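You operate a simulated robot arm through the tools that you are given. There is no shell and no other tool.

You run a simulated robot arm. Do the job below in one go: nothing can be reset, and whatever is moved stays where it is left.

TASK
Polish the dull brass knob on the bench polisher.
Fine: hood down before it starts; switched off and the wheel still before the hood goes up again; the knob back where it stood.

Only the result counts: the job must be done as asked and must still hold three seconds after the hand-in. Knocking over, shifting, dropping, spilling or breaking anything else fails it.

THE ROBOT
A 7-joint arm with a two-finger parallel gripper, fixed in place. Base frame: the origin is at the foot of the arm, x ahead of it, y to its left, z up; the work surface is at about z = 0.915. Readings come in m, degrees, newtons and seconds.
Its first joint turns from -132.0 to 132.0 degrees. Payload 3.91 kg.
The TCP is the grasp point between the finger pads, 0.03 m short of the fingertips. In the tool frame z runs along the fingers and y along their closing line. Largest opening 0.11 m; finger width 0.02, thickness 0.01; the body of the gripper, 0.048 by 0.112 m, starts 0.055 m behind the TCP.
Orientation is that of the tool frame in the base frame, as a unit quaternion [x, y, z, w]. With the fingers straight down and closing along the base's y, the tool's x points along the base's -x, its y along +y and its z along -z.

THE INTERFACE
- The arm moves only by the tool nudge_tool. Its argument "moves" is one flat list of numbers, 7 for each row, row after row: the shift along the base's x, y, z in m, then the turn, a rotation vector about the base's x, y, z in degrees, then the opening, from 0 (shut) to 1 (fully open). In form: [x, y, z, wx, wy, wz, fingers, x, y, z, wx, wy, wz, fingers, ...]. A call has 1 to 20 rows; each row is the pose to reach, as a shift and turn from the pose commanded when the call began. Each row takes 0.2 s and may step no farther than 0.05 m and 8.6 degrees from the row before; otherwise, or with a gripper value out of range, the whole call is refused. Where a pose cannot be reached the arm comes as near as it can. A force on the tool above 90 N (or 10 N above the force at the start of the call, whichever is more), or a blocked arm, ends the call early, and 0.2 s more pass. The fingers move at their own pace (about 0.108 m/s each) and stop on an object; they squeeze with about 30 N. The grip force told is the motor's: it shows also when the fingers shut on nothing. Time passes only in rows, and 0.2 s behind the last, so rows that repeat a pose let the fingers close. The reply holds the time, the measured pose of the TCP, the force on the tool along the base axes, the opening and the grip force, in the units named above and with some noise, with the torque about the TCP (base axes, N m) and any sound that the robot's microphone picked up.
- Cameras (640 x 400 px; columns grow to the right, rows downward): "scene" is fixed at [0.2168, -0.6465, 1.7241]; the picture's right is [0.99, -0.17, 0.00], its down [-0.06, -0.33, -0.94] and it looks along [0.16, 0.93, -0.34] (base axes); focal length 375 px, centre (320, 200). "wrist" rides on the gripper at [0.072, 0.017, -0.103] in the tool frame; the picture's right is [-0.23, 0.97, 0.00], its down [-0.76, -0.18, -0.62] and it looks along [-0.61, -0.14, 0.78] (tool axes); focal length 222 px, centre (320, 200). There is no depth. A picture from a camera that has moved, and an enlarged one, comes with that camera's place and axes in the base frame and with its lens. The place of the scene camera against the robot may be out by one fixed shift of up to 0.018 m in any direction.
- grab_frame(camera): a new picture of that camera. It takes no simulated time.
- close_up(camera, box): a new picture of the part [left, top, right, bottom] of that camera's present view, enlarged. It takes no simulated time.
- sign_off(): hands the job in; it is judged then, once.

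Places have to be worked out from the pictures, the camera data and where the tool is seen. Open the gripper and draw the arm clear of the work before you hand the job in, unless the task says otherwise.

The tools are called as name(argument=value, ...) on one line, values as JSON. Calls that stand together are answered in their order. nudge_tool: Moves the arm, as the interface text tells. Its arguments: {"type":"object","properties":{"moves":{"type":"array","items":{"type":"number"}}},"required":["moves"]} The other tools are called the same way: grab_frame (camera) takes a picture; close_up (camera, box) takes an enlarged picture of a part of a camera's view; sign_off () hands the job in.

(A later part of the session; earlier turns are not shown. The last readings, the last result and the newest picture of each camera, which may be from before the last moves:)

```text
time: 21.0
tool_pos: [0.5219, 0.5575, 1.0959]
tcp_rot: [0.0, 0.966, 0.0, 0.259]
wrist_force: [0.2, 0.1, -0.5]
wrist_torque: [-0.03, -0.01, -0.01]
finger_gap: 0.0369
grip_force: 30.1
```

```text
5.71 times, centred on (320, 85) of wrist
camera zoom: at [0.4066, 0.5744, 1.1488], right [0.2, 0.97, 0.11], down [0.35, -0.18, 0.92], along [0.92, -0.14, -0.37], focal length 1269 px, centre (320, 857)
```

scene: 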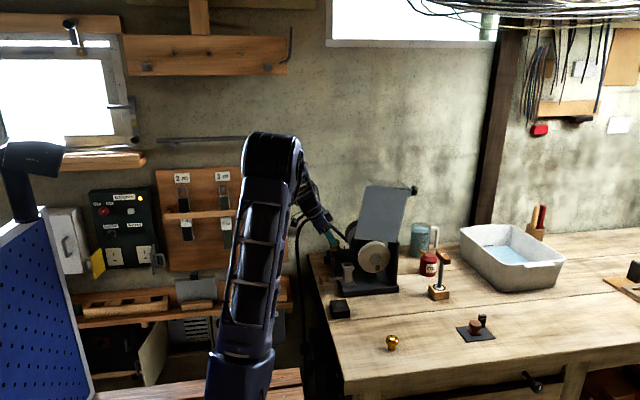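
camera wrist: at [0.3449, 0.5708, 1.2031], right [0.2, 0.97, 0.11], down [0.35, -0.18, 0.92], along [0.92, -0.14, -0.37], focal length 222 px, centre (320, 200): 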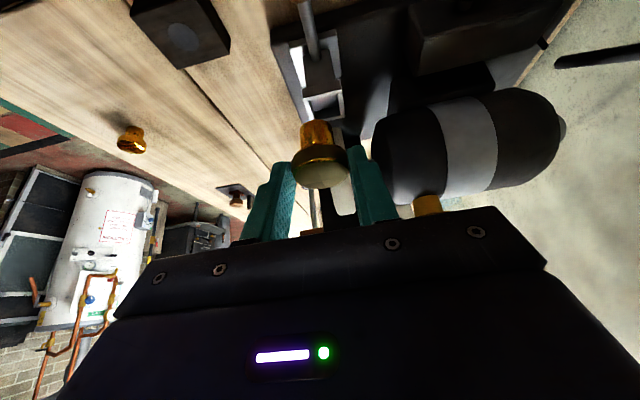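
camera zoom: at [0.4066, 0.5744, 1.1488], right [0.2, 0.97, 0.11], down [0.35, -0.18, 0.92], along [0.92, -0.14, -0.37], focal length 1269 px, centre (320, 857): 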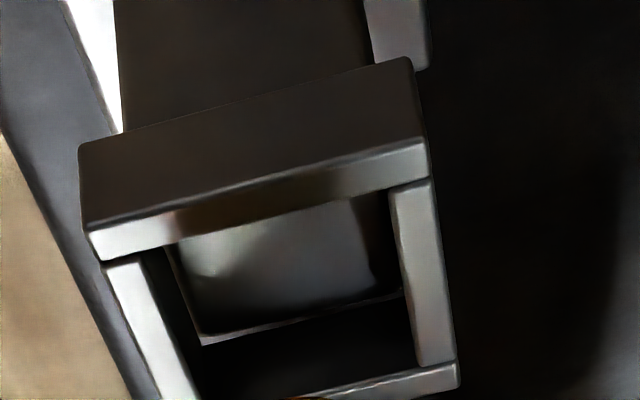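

That crop cut the socket off; I'll shift it to the left.

close_up(camera="scene", box=[335, 245, 390, 279])

```text
11.64 times, centred on (362, 262) of scene
camera zoom: at [0.2168, -0.6465, 1.7241], right [0.99, -0.17, 0.0], down [-0.06, -0.33, -0.94], along [0.16, 0.93, -0.34], focal length 4358 px, centre (-174, -522)
```

zoom: 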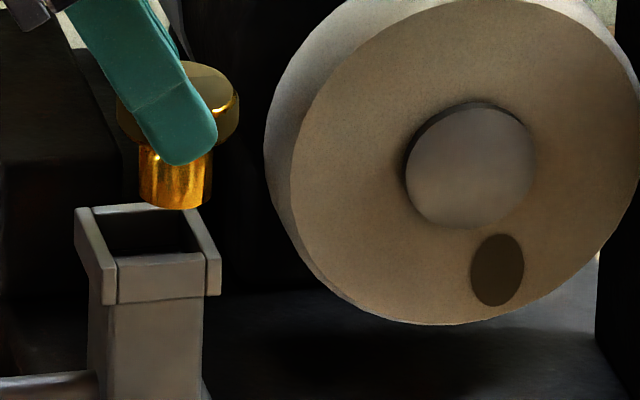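

The stem is about 8 mm too far in +x and 2 mm short in y relative to the rim centre at (0.530, 0.560). I'll correct that at this height and recheck.

nudge_tool(moves=[-0.008, 0.002, 0, 0, 0, 0, 0.2, -0.008, 0.002, 0, 0, 0, 0, 0.2])

close_up(camera="scene", box=[335, 245, 390, 279])

close_up(camera="wrist", box=[270, 60, 370, 130])

```text
time: 21.6
tool_pos: [0.514, 0.5598, 1.0965]
tcp_rot: [-0.001, 0.966, 0.0, 0.259]
wrist_force: [-0.1, 0.5, -0.7]
wrist_torque: [0.02, 0.01, -0.01]
finger_gap: 0.0365
grip_force: 29.7
```

```text
11.64 times, centred on (362, 262) of scene
camera zoom: at [0.2168, -0.6465, 1.7241], right [0.99, -0.17, 0.0], down [-0.06, -0.33, -0.94], along [0.16, 0.93, -0.34], focal length 4358 px, centre (-174, -522)
```

zoom: 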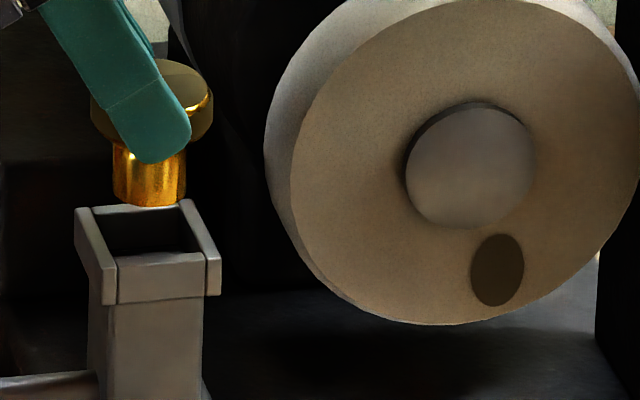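

```text
5.71 times, centred on (320, 95) of wrist
camera zoom: at [0.3988, 0.5769, 1.1489], right [0.2, 0.97, 0.11], down [0.35, -0.18, 0.92], along [0.92, -0.14, -0.37], focal length 1269 px, centre (320, 800)
```

zoom: 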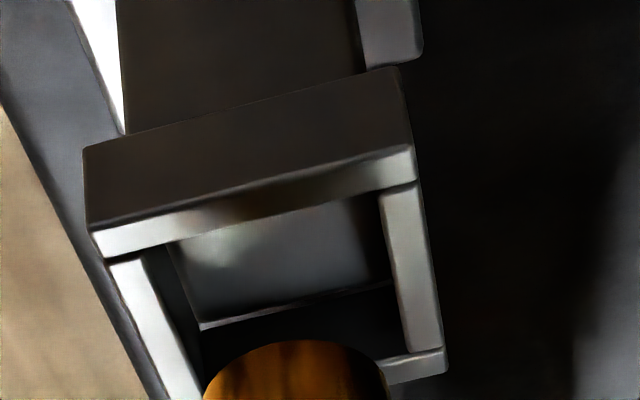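

In the scene view the stem is now centred over the opening, and the wrist view agrees within about 1 mm. I'll lower in small steps while watching the forces.

nudge_tool(moves=[0, 0, -0.007, 0, 0, 0, 0.2, 0, 0, -0.014, 0, 0, 0, 0.2, 0, 0, -0.018, 0, 0, 0, 0.2])

close_up(camera="scene", box=[335, 245, 390, 279])

close_up(camera="wrist", box=[270, 60, 370, 130])

```text
time: 22.4
tool_pos: [0.5123, 0.56, 1.0776]
tcp_rot: [0.0, 0.966, 0.0, 0.259]
wrist_force: [0.3, -1.0, -0.8]
wrist_torque: [-0.01, -0.02, -0.05]
finger_gap: 0.0363
grip_force: 30.1
```

```text
11.64 times, centred on (362, 262) of scene
camera zoom: at [0.2168, -0.6465, 1.7241], right [0.99, -0.17, 0.0], down [-0.06, -0.33, -0.94], along [0.16, 0.93, -0.34], focal length 4358 px, centre (-174, -522)
```

zoom: 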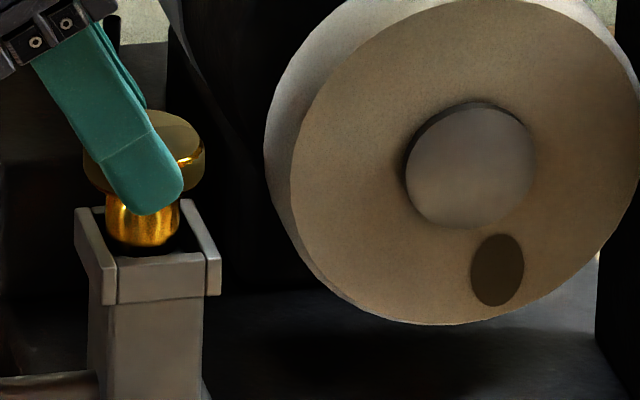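

```text
5.71 times, centred on (320, 95) of wrist
camera zoom: at [0.3969, 0.5777, 1.1303], right [0.2, 0.97, 0.11], down [0.35, -0.18, 0.92], along [0.92, -0.14, -0.37], focal length 1269 px, centre (320, 800)
```

zoom: 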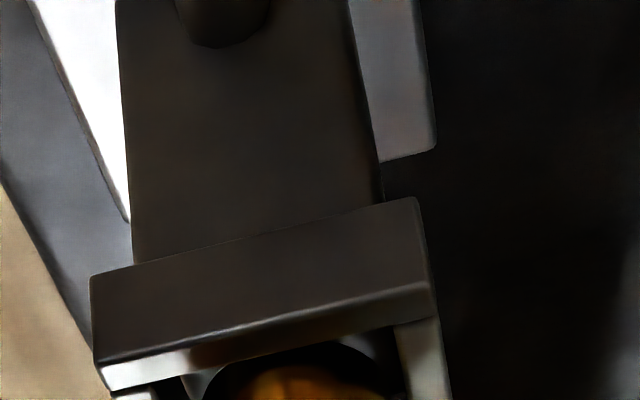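

The x reading drifted by −2 mm while lowering, and the stem bottom is now about level with the rim. I'll correct +2 mm in x and look again before going in.

nudge_tool(moves=[0.002, 0, 0, 0, 0, 0, 0.2, 0.002, 0, 0, 0, 0, 0, 0.2])

close_up(camera="scene", box=[335, 245, 390, 279])

close_up(camera="wrist", box=[260, 80, 390, 200])

```text
time: 23.0
tool_pos: [0.5131, 0.5602, 1.0777]
tcp_rot: [0.0, 0.966, 0.0, 0.259]
wrist_force: [-0.7, 0.7, -0.2]
wrist_torque: [0.0, 0.01, -0.01]
finger_gap: 0.0369
grip_force: 30.0
```

```text
11.64 times, centred on (362, 262) of scene
camera zoom: at [0.2168, -0.6465, 1.7241], right [0.99, -0.17, 0.0], down [-0.06, -0.33, -0.94], along [0.16, 0.93, -0.34], focal length 4358 px, centre (-174, -522)
```

zoom: 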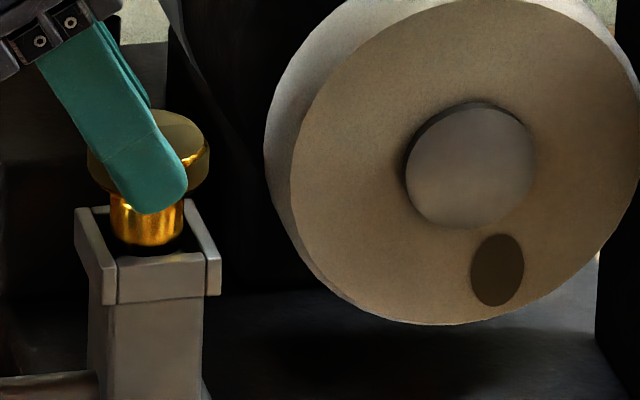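

```text
3.33 times, centred on (325, 140) of wrist
camera zoom: at [0.3983, 0.5776, 1.1305], right [0.2, 0.97, 0.11], down [0.35, -0.18, 0.92], along [0.92, -0.14, -0.37], focal length 740 px, centre (303, 400)
```

zoom: 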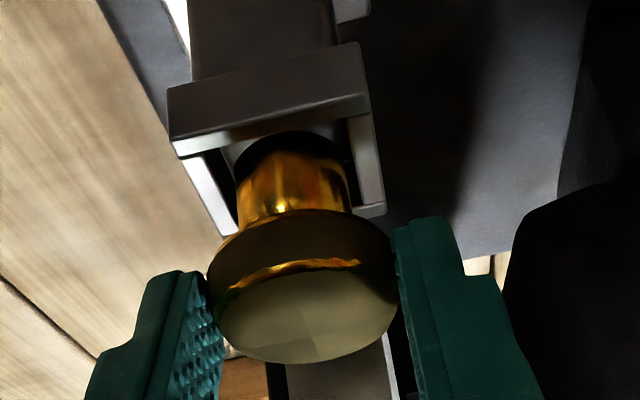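

The stem is centred in the opening in both views. I'll keep lowering in small steps and check the force.

nudge_tool(moves=[0.0005, 0, -0.004, 0, 0, 0, 0.2, 0.001, 0, -0.008, 0, 0, 0, 0.2, 0.001, 0, -0.008, 0, 0, 0, 0.2])

close_up(camera="scene", box=[335, 245, 390, 279])

```text
time: 23.8
tool_pos: [0.5136, 0.561, 1.0691]
tcp_rot: [0.0, 0.966, -0.001, 0.258]
wrist_force: [0.0, 0.0, -1.0]
wrist_torque: [-0.02, 0.01, 0.02]
finger_gap: 0.0368
grip_force: 30.0
```

```text
11.64 times, centred on (362, 262) of scene
camera zoom: at [0.2168, -0.6465, 1.7241], right [0.99, -0.17, 0.0], down [-0.06, -0.33, -0.94], along [0.16, 0.93, -0.34], focal length 4358 px, centre (-174, -522)
```

zoom: 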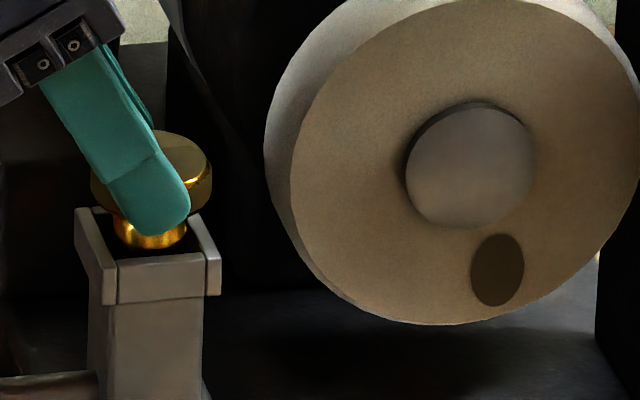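

There's no contact force yet, and the fingertips are still about 1 cm above the rim. I'll continue a few millimetres at a time.

nudge_tool(moves=[0.0, 0, -0.002, 0, 0, 0, 0.2, 0.0, 0, -0.004, 0, 0, 0, 0.2, 0.0, 0, -0.004, 0, 0, 0, 0.2])

close_up(camera="scene", box=[335, 245, 390, 279])

close_up(camera="wrist", box=[260, 80, 390, 200])

```text
time: 24.6
tool_pos: [0.5149, 0.5606, 1.0661]
tcp_rot: [0.0, 0.966, -0.001, 0.259]
wrist_force: [-1.0, 0.0, 2.1]
wrist_torque: [-0.06, 0.02, 0.03]
finger_gap: 0.0367
grip_force: 29.9
```

```text
11.64 times, centred on (362, 262) of scene
camera zoom: at [0.2168, -0.6465, 1.7241], right [0.99, -0.17, 0.0], down [-0.06, -0.33, -0.94], along [0.16, 0.93, -0.34], focal length 4358 px, centre (-174, -522)
```

zoom: 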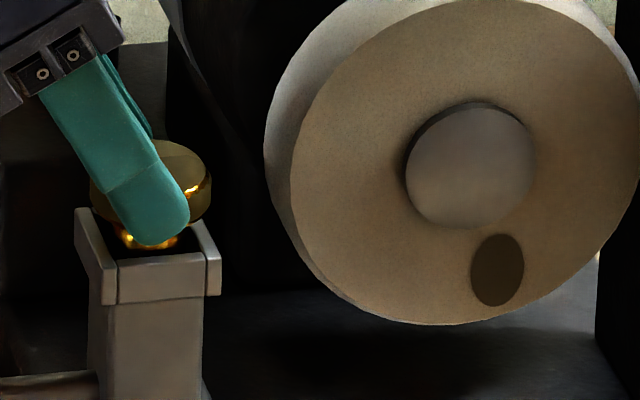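

```text
3.33 times, centred on (325, 140) of wrist
camera zoom: at [0.3994, 0.5778, 1.1191], right [0.2, 0.97, 0.11], down [0.35, -0.18, 0.92], along [0.92, -0.14, -0.37], focal length 740 px, centre (303, 400)
```

zoom: 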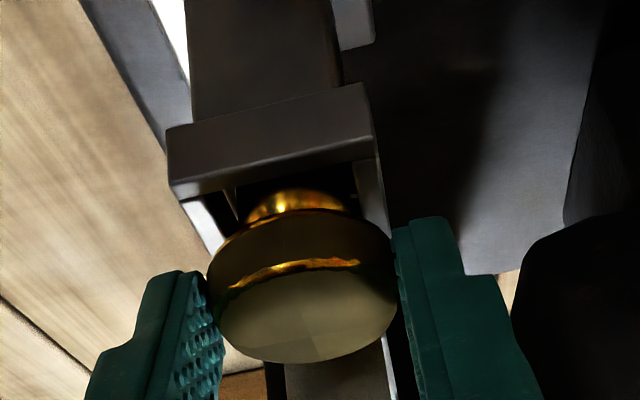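

There's a slight upward force of about 2 N, possibly the first contact with the floor of the socket. I'll try 3 mm more to confirm.

nudge_tool(moves=[0.0, 0, -0.0015, 0, 0, 0, 0.2, 0.0, 0, -0.003, 0, 0, 0, 0.2])

```text
time: 25.2
tool_pos: [0.5154, 0.5609, 1.0637]
tcp_rot: [0.001, 0.966, 0.001, 0.26]
wrist_force: [-1.2, -2.7, 16.5]
wrist_torque: [-0.04, -0.17, 0.01]
finger_gap: 0.0367
grip_force: 30.1
```

The force rose to 16.5 N, so the stem is seated on the socket floor. I'll ease off slightly, open, and back out along the tool axis.

nudge_tool(moves=[0.0, 0, 0.002, 0, 0, 0, 0.2, 0.0, 0, 0.002, 0, 0, 0, 0.5, 0.0, 0, 0.002, 0, 0, 0, 0.5, -0.01, 0, 0.02, 0, 0, 0, 0.5, -0.02, 0, 0.037, 0, 0, 0, 0.5, -0.04, 0, 0.07, 0, 0, 0, 0.5, -0.06, 0, 0.1, 0, 0, 0, 0.5, -0.06, 0, 0.1, 0, 0, 0, 0.5])

close_up(camera="scene", box=[335, 245, 390, 279])

grab_frame(camera="wrist")

```text
time: 27.0
tool_pos: [0.4543, 0.5612, 1.1623]
tcp_rot: [0.0, 0.966, 0.0, 0.259]
wrist_force: [0.6, 0.1, 0.1]
wrist_torque: [0.01, -0.02, -0.01]
finger_gap: 0.0551
grip_force: 0.1
```

```text
11.64 times, centred on (362, 262) of scene
camera zoom: at [0.2168, -0.6465, 1.7241], right [0.99, -0.17, 0.0], down [-0.06, -0.33, -0.94], along [0.16, 0.93, -0.34], focal length 4358 px, centre (-174, -522)
```

zoom: 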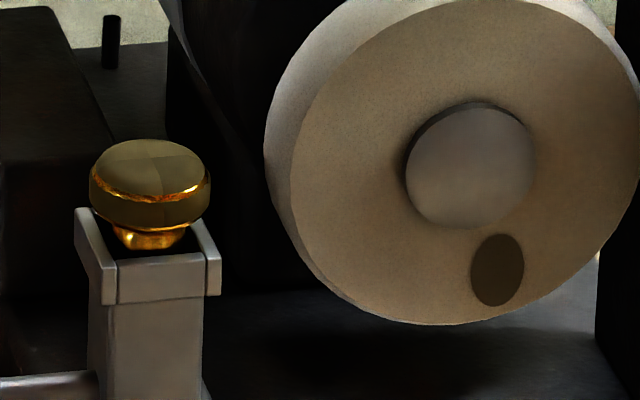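

```text
taken
camera wrist: at [0.3402, 0.5789, 1.2149], right [0.2, 0.97, 0.11], down [0.35, -0.18, 0.92], along [0.92, -0.14, -0.37], focal length 222 px, centre (320, 200)
```

wrist: 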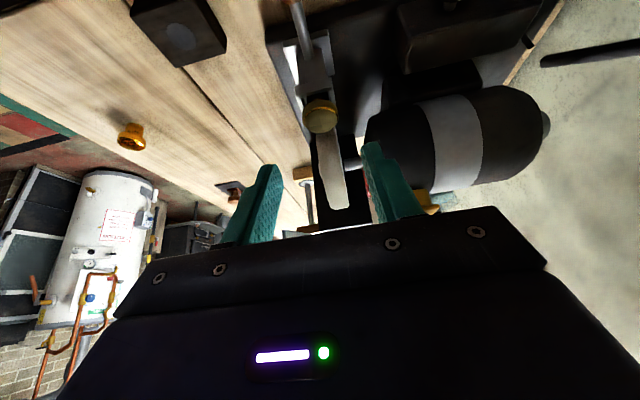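

The knob stands upright in the socket. Next is the hood: I'll rise on the left side and move over the top to look at its black handle, estimated near (0.77, 0.56, 1.30).

nudge_tool(moves=[0, 0, 0.045, 0, 0, 0, 0.5, 0, 0, 0.09, 0, 0, 0, 0.5, 0, 0, 0.135, 0, 0, 0, 0.7, 0, 0, 0.18, 0, 0, 0, 0.7, 0, 0, 0.225, 0, 0, 0, 0.7, 0.01, 0, 0.265, 0, 0, 0, 0.7, 0.03, -0.005, 0.3, 0, 0, 0, 0.7, 0.07, -0.01, 0.305, 0, 0, 0, 0.7, 0.11, -0.015, 0.305, 0, 0, 0, 0.7, 0.15, -0.018, 0.305, 0, 0, 0, 0.7, 0.19, -0.018, 0.305, 0, 0, 0, 0.7, 0.21, -0.018, 0.305, 0, 0, 0, 0.7])

grab_frame(camera="wrist")

grab_frame(camera="scene")

```text
time: 29.6
tool_pos: [0.6646, 0.5444, 1.4672]
tcp_rot: [0.0, 0.966, 0.0, 0.259]
wrist_force: [0.5, -0.6, 0.3]
wrist_torque: [-0.03, -0.05, 0.06]
finger_gap: 0.0772
grip_force: 0.0
```

```text
taken
camera wrist: at [0.551, 0.5616, 1.52], right [0.2, 0.97, 0.11], down [0.35, -0.18, 0.92], along [0.92, -0.14, -0.37], focal length 222 px, centre (320, 200)
```

wrist: 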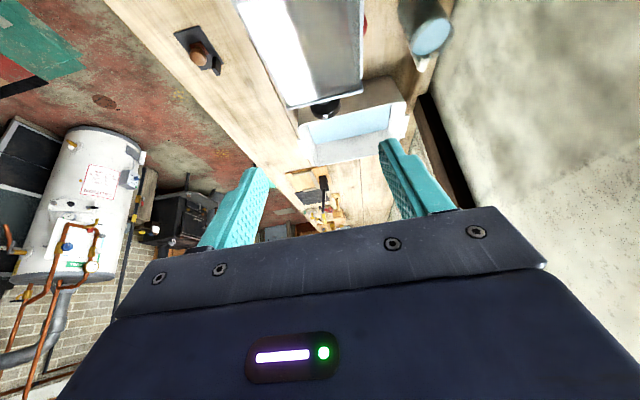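

```text
taken
```

scene: 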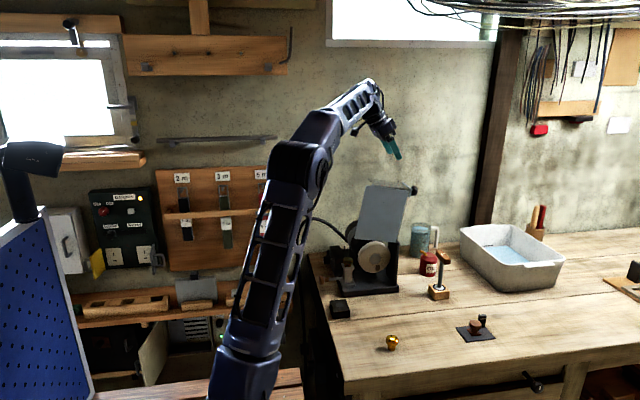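

close_up(camera="wrist", box=[220, 0, 420, 150])

close_up(camera="scene", box=[350, 130, 440, 220])

```text
2.67 times, centred on (320, 75) of wrist
camera zoom: at [0.551, 0.5616, 1.52], right [0.2, 0.97, 0.11], down [0.35, -0.18, 0.92], along [0.92, -0.14, -0.37], focal length 592 px, centre (320, 533)
```

zoom: 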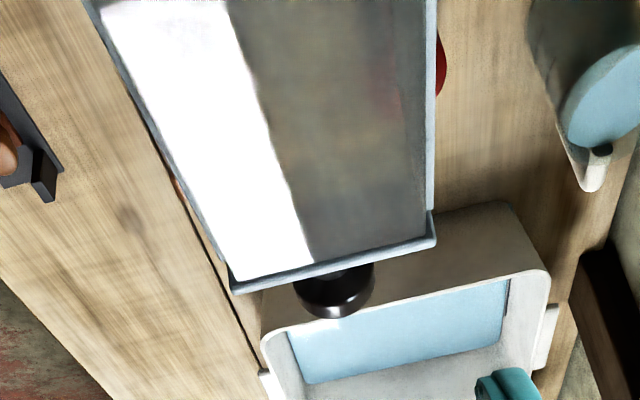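

```text
4.44 times, centred on (395, 175) of scene
camera zoom: at [0.2168, -0.6465, 1.7241], right [0.99, -0.17, 0.0], down [-0.06, -0.33, -0.94], along [0.16, 0.93, -0.34], focal length 1665 px, centre (-13, 311)
```

zoom: 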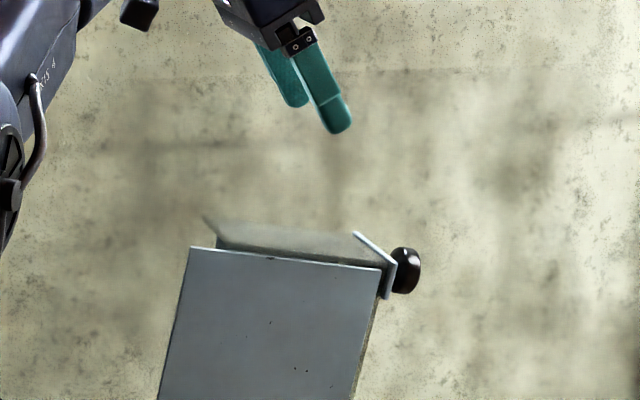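

The hood handle is a black mushroom knob (about 0.038 across) on the outer face of the roof, near its end, at about (0.767, 0.550, 1.307). I'll go to a pre-grasp pose 6 cm short of it with the fingers spread along y.

nudge_tool(moves=[0.02, 0.002, -0.03, 0, 0, 0, 0.6, 0.045, 0.004, -0.06, 0, 0, 0, 0.6, 0.067, 0.006, -0.094, 0, 0, 0, 0.6, 0.067, 0.006, -0.094, 0, 0, 0, 0.6])

grab_frame(camera="wrist")

close_up(camera="scene", box=[370, 150, 434, 190])

```text
time: 30.6
tool_pos: [0.7295, 0.5491, 1.3711]
tcp_rot: [0.001, 0.966, -0.001, 0.259]
wrist_force: [-0.1, -1.0, 0.4]
wrist_torque: [0.01, -0.01, -0.02]
finger_gap: 0.0662
grip_force: 0.1
```

```text
taken
camera wrist: at [0.6151, 0.5654, 1.4248], right [0.2, 0.97, 0.11], down [0.35, -0.18, 0.92], along [0.92, -0.14, -0.37], focal length 222 px, centre (320, 200)
```

wrist: 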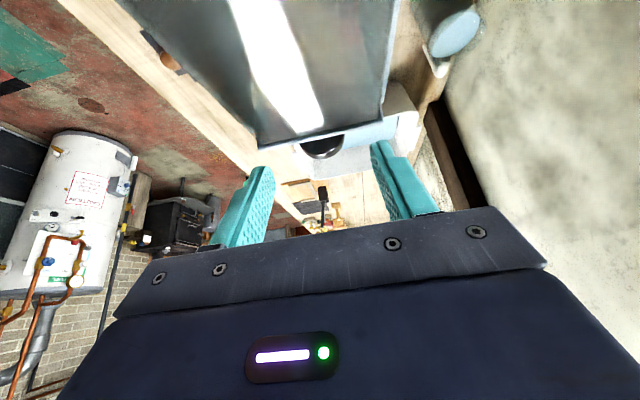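

```text
10.00 times, centred on (402, 170) of scene
camera zoom: at [0.2168, -0.6465, 1.7241], right [0.99, -0.17, 0.0], down [-0.06, -0.33, -0.94], along [0.16, 0.93, -0.34], focal length 3746 px, centre (-500, 500)
```

zoom: 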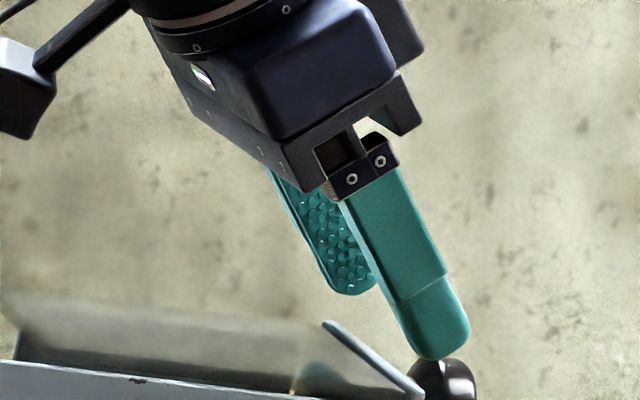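

The tool axis passes slightly left of the handle centre. I'll zoom a bit lower to see the whole handle relative to the fingertips.

close_up(camera="scene", box=[376, 165, 440, 205])

close_up(camera="wrist", box=[240, 100, 400, 200])

```text
10.00 times, centred on (408, 185) of scene
camera zoom: at [0.2168, -0.6465, 1.7241], right [0.99, -0.17, 0.0], down [-0.06, -0.33, -0.94], along [0.16, 0.93, -0.34], focal length 3746 px, centre (-560, 350)
```

zoom: 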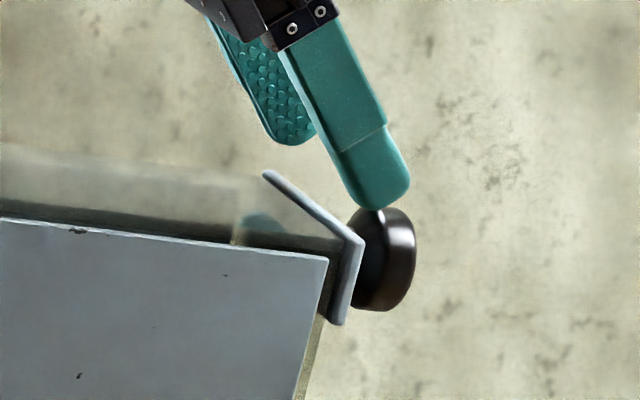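

```text
4.00 times, centred on (320, 150) of wrist
camera zoom: at [0.6151, 0.5654, 1.4248], right [0.2, 0.97, 0.11], down [0.35, -0.18, 0.92], along [0.92, -0.14, -0.37], focal length 888 px, centre (320, 400)
```

zoom: 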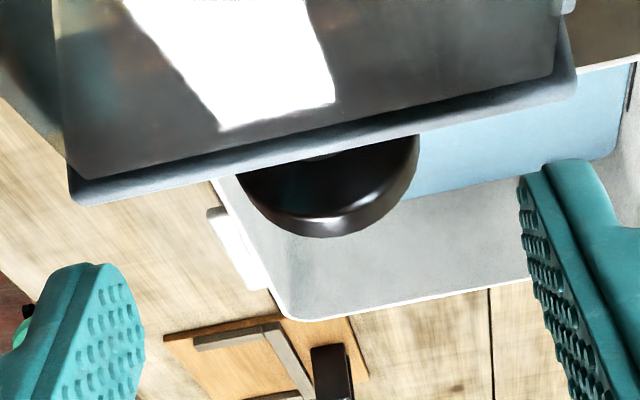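

The handle centre is at about (0.765, 0.549, 1.310), on the tool axis. I'll advance 4.6 cm along the axis with a 5 mm outward shift to clear the roof edge, fingers still open.

nudge_tool(moves=[0.005, 0, 0, 0, 0, 0, 0.6, 0.013, 0, -0.014, 0, 0, 0, 0.6, 0.02, 0, -0.026, 0, 0, 0, 0.6, 0.028, 0, -0.04, 0, 0, 0, 0.6, 0.028, 0, -0.04, 0, 0, 0, 0.6])

close_up(camera="scene", box=[376, 165, 440, 205])

close_up(camera="wrist", box=[240, 100, 400, 200])

```text
time: 31.8
tool_pos: [0.7586, 0.5477, 1.3326]
tcp_rot: [0.0, 0.966, 0.0, 0.258]
wrist_force: [0.1, 1.0, 0.0]
wrist_torque: [0.01, 0.01, 0.03]
finger_gap: 0.066
grip_force: 0.0
```

```text
10.00 times, centred on (408, 185) of scene
camera zoom: at [0.2168, -0.6465, 1.7241], right [0.99, -0.17, 0.0], down [-0.06, -0.33, -0.94], along [0.16, 0.93, -0.34], focal length 3746 px, centre (-560, 350)
```

zoom: 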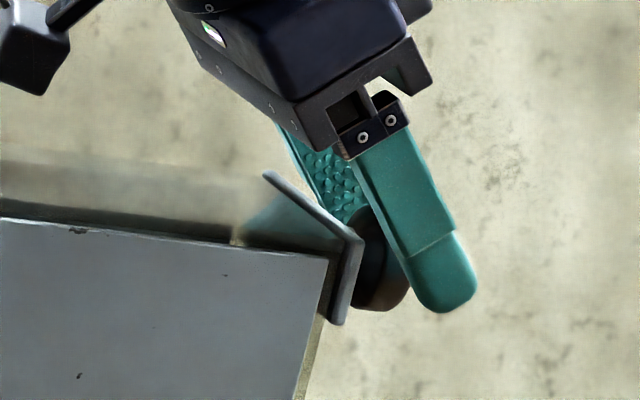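

```text
4.00 times, centred on (320, 150) of wrist
camera zoom: at [0.6435, 0.5655, 1.3857], right [0.2, 0.97, 0.11], down [0.35, -0.18, 0.92], along [0.92, -0.14, -0.37], focal length 888 px, centre (320, 400)
```

zoom: 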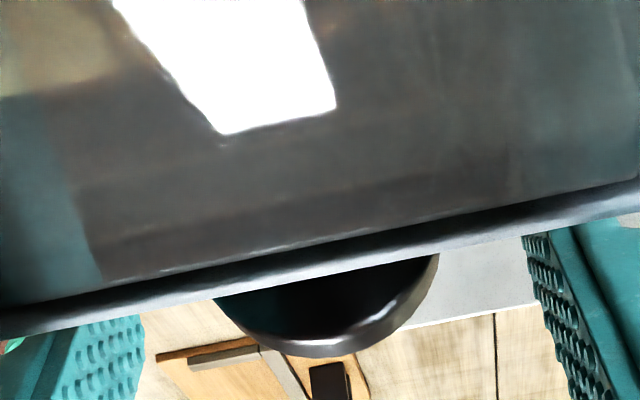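

The fingers straddle the handle with clearance to the roof. I'll go 3 mm deeper and close on it.

nudge_tool(moves=[0.0005, 0, -0.003, 0, 0, 0, 0.6, 0.0005, 0, -0.003, 0, 0, 0, 0.3, 0.0005, 0, -0.003, 0, 0, 0, 0.2, 0.0005, 0, -0.003, 0, 0, 0, 0.2])

close_up(camera="scene", box=[376, 165, 440, 205])

```text
time: 32.8
tool_pos: [0.7583, 0.5504, 1.3297]
tcp_rot: [0.0, 0.966, 0.0, 0.259]
wrist_force: [4.0, 12.5, 3.5]
wrist_torque: [0.44, -0.56, 0.04]
finger_gap: 0.0367
grip_force: 45.5
```

```text
10.00 times, centred on (408, 185) of scene
camera zoom: at [0.2168, -0.6465, 1.7241], right [0.99, -0.17, 0.0], down [-0.06, -0.33, -0.94], along [0.16, 0.93, -0.34], focal length 3746 px, centre (-560, 350)
```

zoom: 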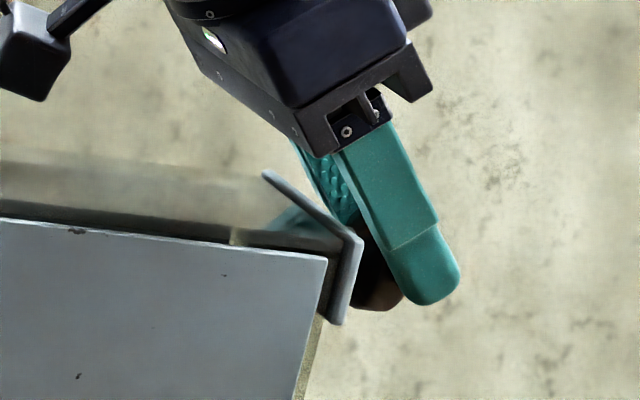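

The handle is held (gap 0.0367), with 12 N along y because it sits about 3 mm further in +y. I'll relieve that and swing the first 12° along an arc about a pivot near (0.70, 1.13), then check the forces.

nudge_tool(moves=[0, 0.003, 0, 0, 0, 0, 0.2, -0.0095, 0.003, 0.0032, 0, 0, 0, 0.2, -0.0192, 0.003, 0.0058, 0, 0, 0, 0.2, -0.029, 0.003, 0.008, 0, 0, 0, 0.2, -0.0388, 0.003, 0.0096, 0, 0, 0, 0.2])

close_up(camera="scene", box=[340, 150, 440, 260])

```text
time: 34.0
tool_pos: [0.7227, 0.5502, 1.3405]
tcp_rot: [0.001, 0.966, 0.0, 0.259]
wrist_force: [9.0, -11.2, 15.5]
wrist_torque: [-0.19, -1.41, -0.07]
finger_gap: 0.0363
grip_force: 44.9
```

```text
3.64 times, centred on (390, 205) of scene
camera zoom: at [0.2168, -0.6465, 1.7241], right [0.99, -0.17, 0.0], down [-0.06, -0.33, -0.94], along [0.16, 0.93, -0.34], focal length 1362 px, centre (66, 182)
```

zoom: 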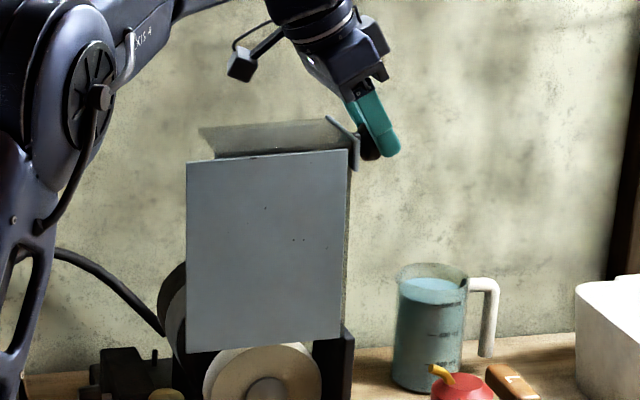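

The hood turned about 10° and its pivot is nearer (0.695, 1.105). The tool is pushed up slightly, so I'll flatten the y offset and continue on the corrected arc for another 17°.

nudge_tool(moves=[-0.0061, -0.0015, 0.0018, 0, 0, 0, 0.2, -0.0122, -0.0015, 0.0035, 0, 0, 0, 0.2, -0.0217, -0.0015, 0.004, 0, 0, 0, 0.2, -0.0312, -0.0015, 0.0045, 0, 0, 0, 0.2, -0.0407, -0.0015, 0.0042, 0, 0, 0, 0.2, -0.0502, -0.0015, 0.0036, 0, 0, 0, 0.2])

close_up(camera="scene", box=[340, 150, 440, 260])

```text
time: 35.4
tool_pos: [0.6721, 0.5501, 1.3419]
tcp_rot: [0.0, 0.966, 0.0, 0.259]
wrist_force: [5.4, -1.4, -1.5]
wrist_torque: [-0.08, -1.24, 0.12]
finger_gap: 0.0356
grip_force: 45.3
```

```text
3.64 times, centred on (390, 205) of scene
camera zoom: at [0.2168, -0.6465, 1.7241], right [0.99, -0.17, 0.0], down [-0.06, -0.33, -0.94], along [0.16, 0.93, -0.34], focal length 1362 px, centre (66, 182)
```

zoom: 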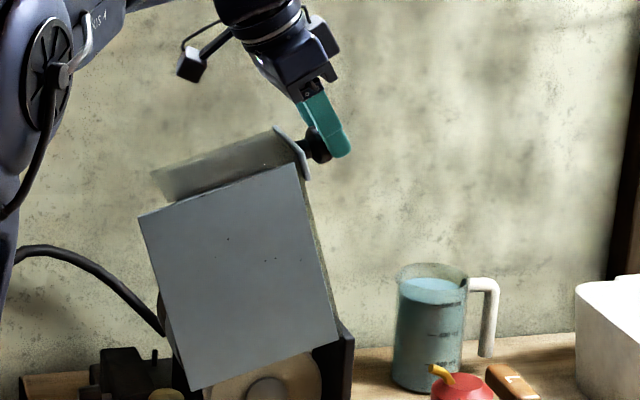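

Forces are now small, and refitting the circle gives a pivot near (0.693, 1.126) with radius about 0.198. I'll carry on along that arc.

nudge_tool(moves=[-0.009, 0.0, -0.0005, 0, 0, 0, 0.2, -0.0175, 0.0, -0.0017, 0, 0, 0, 0.2, -0.026, 0.0, -0.0034, 0, 0, 0, 0.2, -0.0344, 0.0, -0.0055, 0, 0, 0, 0.2, -0.0427, 0.0, -0.008, 0, 0, 0, 0.2, -0.0509, 0.0, -0.0107, 0, 0, 0, 0.2])

close_up(camera="scene", box=[330, 160, 430, 260])

```text
time: 36.8
tool_pos: [0.6213, 0.5503, 1.3316]
tcp_rot: [0.001, 0.966, -0.001, 0.259]
wrist_force: [7.4, -14.6, -3.6]
wrist_torque: [-0.34, -1.36, -0.15]
finger_gap: 0.0346
grip_force: 45.6
```

```text
4.00 times, centred on (380, 210) of scene
camera zoom: at [0.2168, -0.6465, 1.7241], right [0.99, -0.17, 0.0], down [-0.06, -0.33, -0.94], along [0.16, 0.93, -0.34], focal length 1498 px, centre (80, 160)
```

zoom: 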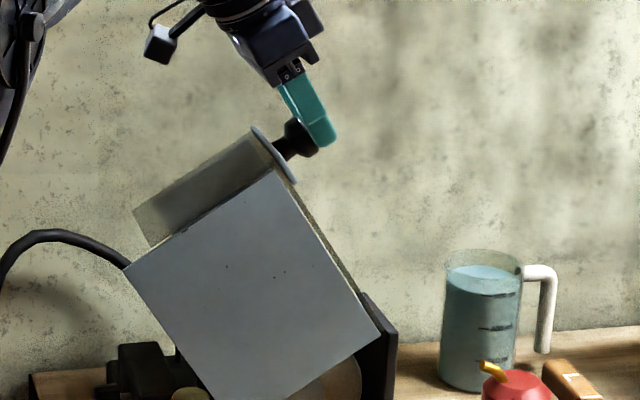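

The finger gap is shrinking a little, so the grip is creeping on the knob. I'll zoom in before continuing.

close_up(camera="scene", box=[352, 175, 400, 205])

close_up(camera="wrist", box=[240, 100, 400, 200])

```text
13.33 times, centred on (376, 190) of scene
camera zoom: at [0.2168, -0.6465, 1.7241], right [0.99, -0.17, 0.0], down [-0.06, -0.33, -0.94], along [0.16, 0.93, -0.34], focal length 4994 px, centre (-427, 333)
```

zoom: 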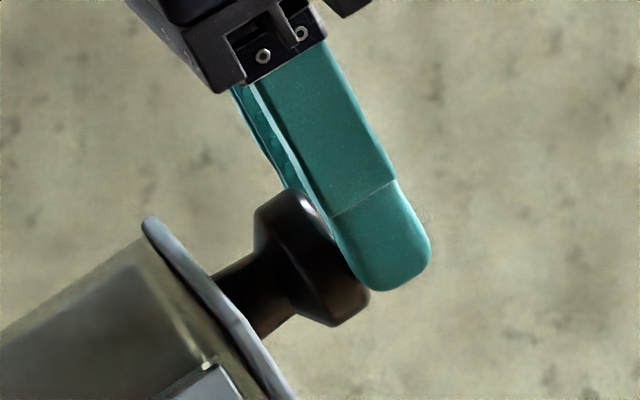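

```text
4.00 times, centred on (320, 150) of wrist
camera zoom: at [0.5066, 0.5673, 1.3856], right [0.2, 0.97, 0.11], down [0.35, -0.18, 0.92], along [0.92, -0.14, -0.37], focal length 888 px, centre (320, 400)
```

zoom: 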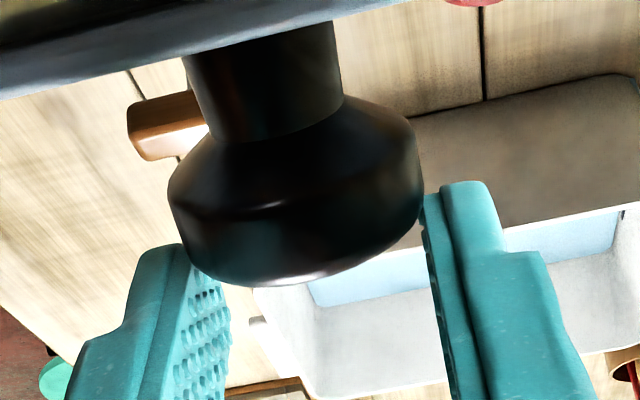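

The handle turns out to be a mushroom head on a longer neck, and I hold only its outer edge. I'll loosen the fingers slightly in place and see whether the hood stays put by itself, so I can regrip properly.

nudge_tool(moves=[0, 0, 0, 0, 0, 0, 0.36, 0, 0, 0, 0, 0, 0, 0.4])

close_up(camera="scene", box=[330, 160, 430, 260])

```text
time: 37.4
tool_pos: [0.6204, 0.5516, 1.3327]
tcp_rot: [0.0, 0.966, 0.0, 0.259]
wrist_force: [-0.1, -0.1, 0.3]
wrist_torque: [-0.03, 0.03, 0.01]
finger_gap: 0.044
grip_force: 0.0
```

```text
4.00 times, centred on (380, 210) of scene
camera zoom: at [0.2168, -0.6465, 1.7241], right [0.99, -0.17, 0.0], down [-0.06, -0.33, -0.94], along [0.16, 0.93, -0.34], focal length 1498 px, centre (80, 160)
```

zoom: 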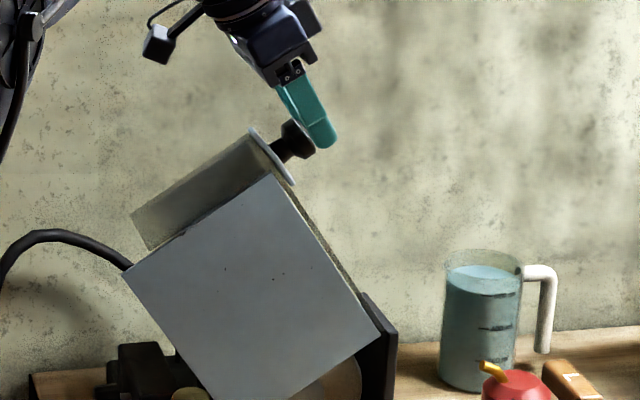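

The hood holds by itself. I'll open a bit more, recentre the fingers on the mushroom head (about −10 mm in x, −21 mm in z), and check.

nudge_tool(moves=[0, 0, 0, 0, 0, 0, 0.55, -0.005, 0, -0.01, 0, 0, 0, 0.55, -0.01, 0, -0.021, 0, 0, 0, 0.55, -0.01, 0, -0.021, 0, 0, 0, 0.55])

close_up(camera="scene", box=[352, 175, 400, 205])

close_up(camera="wrist", box=[240, 100, 400, 200])

```text
time: 38.4
tool_pos: [0.6092, 0.5513, 1.3104]
tcp_rot: [0.0, 0.966, 0.0, 0.259]
wrist_force: [0.3, 0.1, 0.0]
wrist_torque: [0.01, -0.02, -0.02]
finger_gap: 0.0606
grip_force: 0.1
```

```text
13.33 times, centred on (376, 190) of scene
camera zoom: at [0.2168, -0.6465, 1.7241], right [0.99, -0.17, 0.0], down [-0.06, -0.33, -0.94], along [0.16, 0.93, -0.34], focal length 4994 px, centre (-427, 333)
```

zoom: 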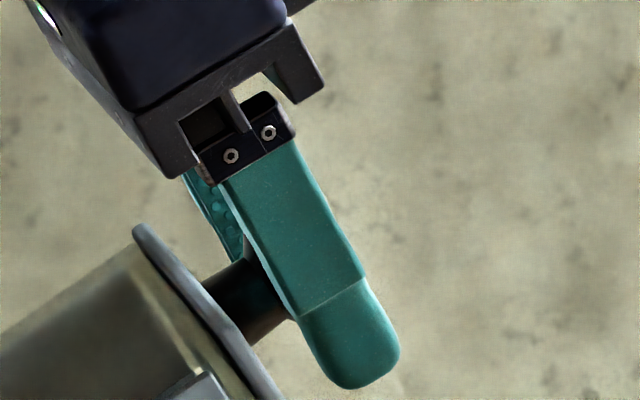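

```text
4.00 times, centred on (320, 150) of wrist
camera zoom: at [0.4954, 0.5675, 1.3638], right [0.2, 0.97, 0.11], down [0.35, -0.18, 0.92], along [0.92, -0.14, -0.37], focal length 888 px, centre (320, 400)
```

zoom: 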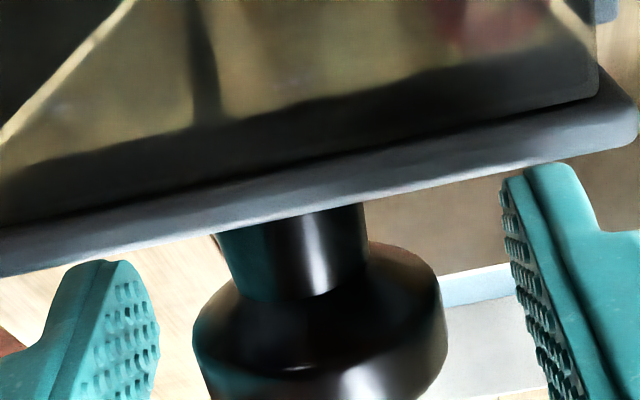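

The fingers are now centred across the mushroom head, about 17 mm from the tips. I'll close on it.

nudge_tool(moves=[0, 0, 0, 0, 0, 0, 0.4, 0, 0, 0, 0, 0, 0, 0.25, 0, 0, 0, 0, 0, 0, 0.25])

```text
time: 39.2
tool_pos: [0.61, 0.5501, 1.31]
tcp_rot: [0.0, 0.966, 0.0, 0.258]
wrist_force: [-2.9, -6.6, -1.5]
wrist_torque: [-0.09, 0.21, -0.07]
finger_gap: 0.0377
grip_force: 44.9
```

The full head is now gripped (0.0377 gap). I'll continue the arc about a pivot near (0.70, 1.118), checking the forces as I go.

nudge_tool(moves=[-0.008, -0.001, -0.004, 0, 0, 0, 0.25, -0.016, -0.001, -0.0084, 0, 0, 0, 0.25, -0.0234, -0.001, -0.0129, 0, 0, 0, 0.25, -0.0306, -0.001, -0.0177, 0, 0, 0, 0.25, -0.0376, -0.001, -0.0229, 0, 0, 0, 0.25, -0.0444, -0.001, -0.0283, 0, 0, 0, 0.25])

close_up(camera="scene", box=[320, 170, 430, 280])

```text
time: 40.6
tool_pos: [0.5655, 0.5494, 1.2844]
tcp_rot: [0.0, 0.966, 0.0, 0.259]
wrist_force: [7.6, 15.6, 0.1]
wrist_torque: [0.18, -1.35, 0.16]
finger_gap: 0.0373
grip_force: 44.9
```

```text
3.64 times, centred on (375, 225) of scene
camera zoom: at [0.2168, -0.6465, 1.7241], right [0.99, -0.17, 0.0], down [-0.06, -0.33, -0.94], along [0.16, 0.93, -0.34], focal length 1362 px, centre (120, 109)
```

zoom: 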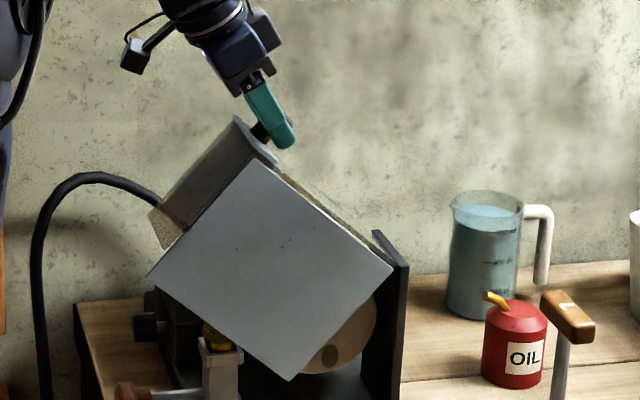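

The hood has turned about 57° in total, and the fit gives a pivot of (0.692, 1.117) with radius 0.197. I'll continue 20° more with a small +y correction.

nudge_tool(moves=[-0.0064, 0.0015, -0.0053, 0, 0, 0, 0.25, -0.0128, 0.0015, -0.0106, 0, 0, 0, 0.25, -0.0189, 0.0015, -0.0167, 0, 0, 0, 0.25, -0.025, 0.0015, -0.0228, 0, 0, 0, 0.25, -0.0306, 0.0015, -0.0293, 0, 0, 0, 0.25, -0.0361, 0.0015, -0.0359, 0, 0, 0, 0.25, -0.041, 0.0015, -0.043, 0, 0, 0, 0.25, -0.046, 0.0015, -0.05, 0, 0, 0, 0.25])

close_up(camera="scene", box=[310, 190, 420, 300])

```text
time: 42.4
tool_pos: [0.5211, 0.5498, 1.2327]
tcp_rot: [0.0, 0.966, -0.001, 0.258]
wrist_force: [2.5, -11.1, 6.2]
wrist_torque: [-0.46, -1.41, 0.01]
finger_gap: 0.0376
grip_force: 45.3
```

```text
3.64 times, centred on (365, 245) of scene
camera zoom: at [0.2168, -0.6465, 1.7241], right [0.99, -0.17, 0.0], down [-0.06, -0.33, -0.94], along [0.16, 0.93, -0.34], focal length 1362 px, centre (156, 36)
```

zoom: 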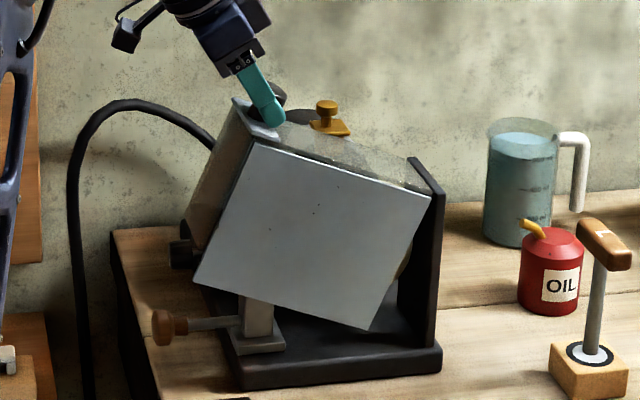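

Tracking is good. I'll continue to about 162° and then look for the closed stop.

nudge_tool(moves=[-0.0043, -0.001, -0.0074, 0, 0, 0, 0.25, -0.0086, -0.001, -0.0148, 0, 0, 0, 0.25, -0.0123, -0.001, -0.0226, 0, 0, 0, 0.25, -0.0159, -0.001, -0.0304, 0, 0, 0, 0.25, -0.0189, -0.001, -0.0385, 0, 0, 0, 0.25, -0.0218, -0.001, -0.0465, 0, 0, 0, 0.25])

close_up(camera="scene", box=[310, 190, 420, 300])

```text
time: 43.8
tool_pos: [0.4963, 0.5491, 1.1873]
tcp_rot: [-0.001, 0.966, 0.0, 0.259]
wrist_force: [9.9, 7.4, 3.9]
wrist_torque: [0.1, -1.42, 0.14]
finger_gap: 0.0377
grip_force: 45.3
```

```text
3.64 times, centred on (365, 245) of scene
camera zoom: at [0.2168, -0.6465, 1.7241], right [0.99, -0.17, 0.0], down [-0.06, -0.33, -0.94], along [0.16, 0.93, -0.34], focal length 1362 px, centre (156, 36)
```

zoom: 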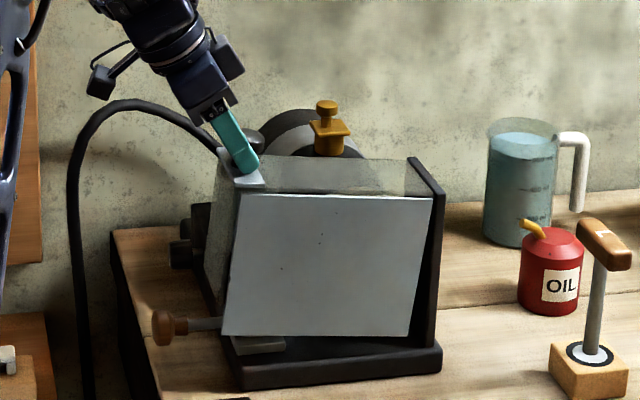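

The hood is about 7° from level. I'll go the rest of the way in small steps.

nudge_tool(moves=[-0.001, 0.0, -0.006, 0, 0, 0, 0.25, -0.0018, 0, -0.012, 0, 0, 0, 0.25, -0.0025, 0, -0.017, 0, 0, 0, 0.25, -0.003, 0, -0.021, 0, 0, 0, 0.25])

close_up(camera="scene", box=[310, 190, 420, 300])

```text
time: 44.8
tool_pos: [0.4934, 0.5502, 1.1659]
tcp_rot: [-0.001, 0.966, 0.0, 0.258]
wrist_force: [-19.2, -4.2, 6.4]
wrist_torque: [-0.02, -0.89, -0.05]
finger_gap: 0.0375
grip_force: 45.0
```

```text
3.64 times, centred on (365, 245) of scene
camera zoom: at [0.2168, -0.6465, 1.7241], right [0.99, -0.17, 0.0], down [-0.06, -0.33, -0.94], along [0.16, 0.93, -0.34], focal length 1362 px, centre (156, 36)
```

zoom: 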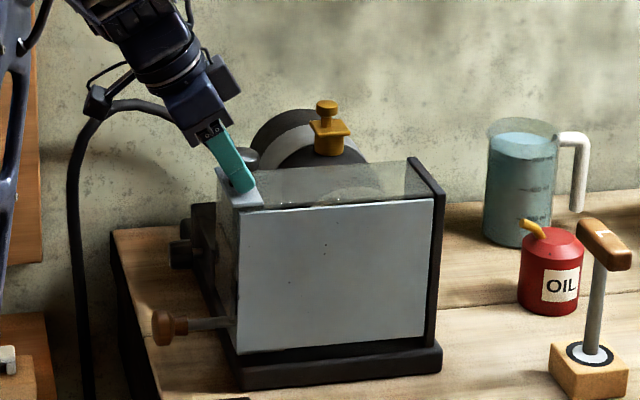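

It's within 1–2° of level, with a sideways force because I'm slightly inside the arc. I'll shift −2 mm in x and continue down until it rests on its stop.

nudge_tool(moves=[-0.002, 0, 0.0, 0, 0, 0, 0.25, -0.002, 0, -0.004, 0, 0, 0, 0.25, -0.002, 0, -0.007, 0, 0, 0, 0.25])

close_up(camera="scene", box=[310, 190, 420, 300])

```text
time: 45.6
tool_pos: [0.4934, 0.5503, 1.164]
tcp_rot: [0.002, 0.965, 0.003, 0.261]
wrist_force: [-19.2, -17.3, 73.1]
wrist_torque: [-1.51, -0.28, -0.6]
finger_gap: 0.0374
grip_force: 44.8
```

```text
3.64 times, centred on (365, 245) of scene
camera zoom: at [0.2168, -0.6465, 1.7241], right [0.99, -0.17, 0.0], down [-0.06, -0.33, -0.94], along [0.16, 0.93, -0.34], focal length 1362 px, centre (156, 36)
```

zoom: 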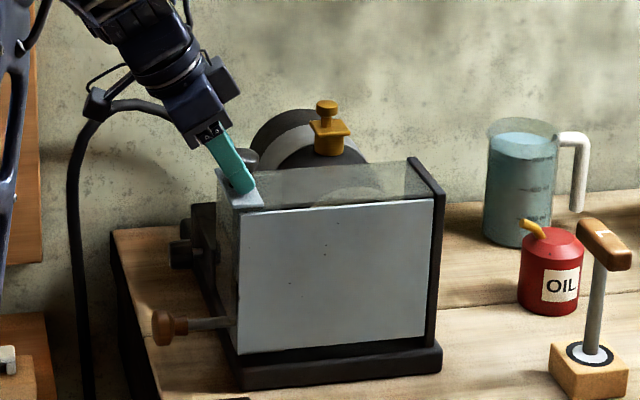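

The force rose to 73 N with no further motion, so the hood is on its closed stop. I'll back off the pressure, open the fingers and retreat along the tool axis.

nudge_tool(moves=[0.0, 0, 0.003, 0, 0, 0, 0.25, 0.002, 0.001, 0.006, 0, 0, 0, 0.25, 0.002, 0.001, 0.006, 0, 0, 0, 0.5, 0.002, 0.001, 0.006, 0, 0, 0, 0.6])

close_up(camera="scene", box=[310, 190, 420, 300])

```text
time: 46.6
tool_pos: [0.4946, 0.5522, 1.1644]
tcp_rot: [0.0, 0.966, 0.0, 0.259]
wrist_force: [-2.6, 13.0, 36.2]
wrist_torque: [-0.61, -0.15, 0.09]
finger_gap: 0.0597
grip_force: 0.1
```

```text
3.64 times, centred on (365, 245) of scene
camera zoom: at [0.2168, -0.6465, 1.7241], right [0.99, -0.17, 0.0], down [-0.06, -0.33, -0.94], along [0.16, 0.93, -0.34], focal length 1362 px, centre (156, 36)
```

zoom: 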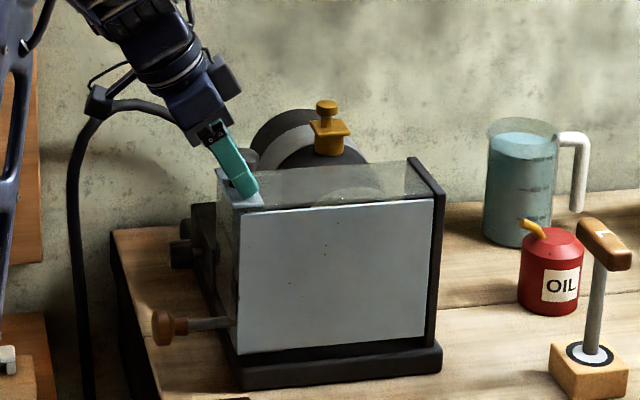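

The fingertips are still pressing on the roof with 36 N, and the hood isn't moving, which confirms it's closed. I'll retreat now along the tool axis.

nudge_tool(moves=[-0.002, 0, 0.005, 0, 0, 0, 0.6, -0.01, 0, 0.0173, 0, 0, 0, 0.6, -0.03, 0, 0.05, 0, 0, 0, 0.6, -0.05, 0, 0.085, 0, 0, 0, 0.6, -0.06, 0, 0.1, 0, 0, 0, 0.6])

close_up(camera="scene", box=[310, 190, 420, 300])

grab_frame(camera="wrist")

```text
time: 47.8
tool_pos: [0.4353, 0.5513, 1.263]
tcp_rot: [0.0, 0.966, 0.001, 0.259]
wrist_force: [0.5, 0.5, -0.5]
wrist_torque: [-0.02, 0.02, 0.01]
finger_gap: 0.0659
grip_force: 0.0
```

```text
3.64 times, centred on (365, 245) of scene
camera zoom: at [0.2168, -0.6465, 1.7241], right [0.99, -0.17, 0.0], down [-0.06, -0.33, -0.94], along [0.16, 0.93, -0.34], focal length 1362 px, centre (156, 36)
```

zoom: 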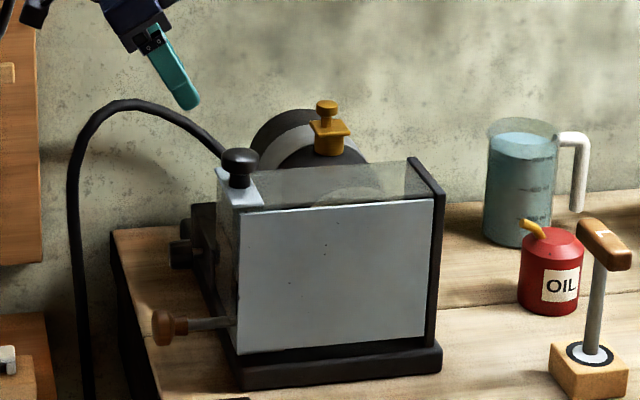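

```text
taken
camera wrist: at [0.32, 0.5677, 1.3166], right [0.2, 0.97, 0.11], down [0.35, -0.18, 0.92], along [0.92, -0.14, -0.37], focal length 222 px, centre (320, 200)
```

wrist: 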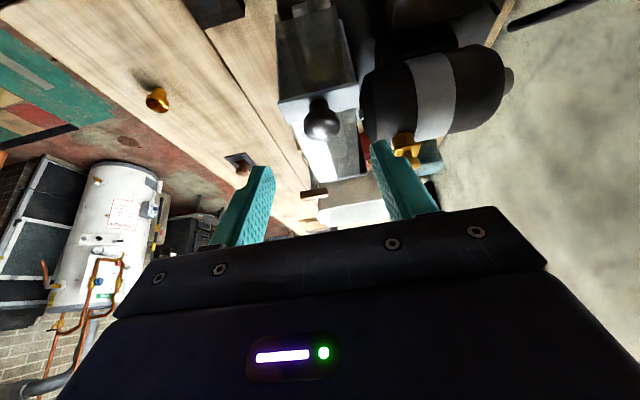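

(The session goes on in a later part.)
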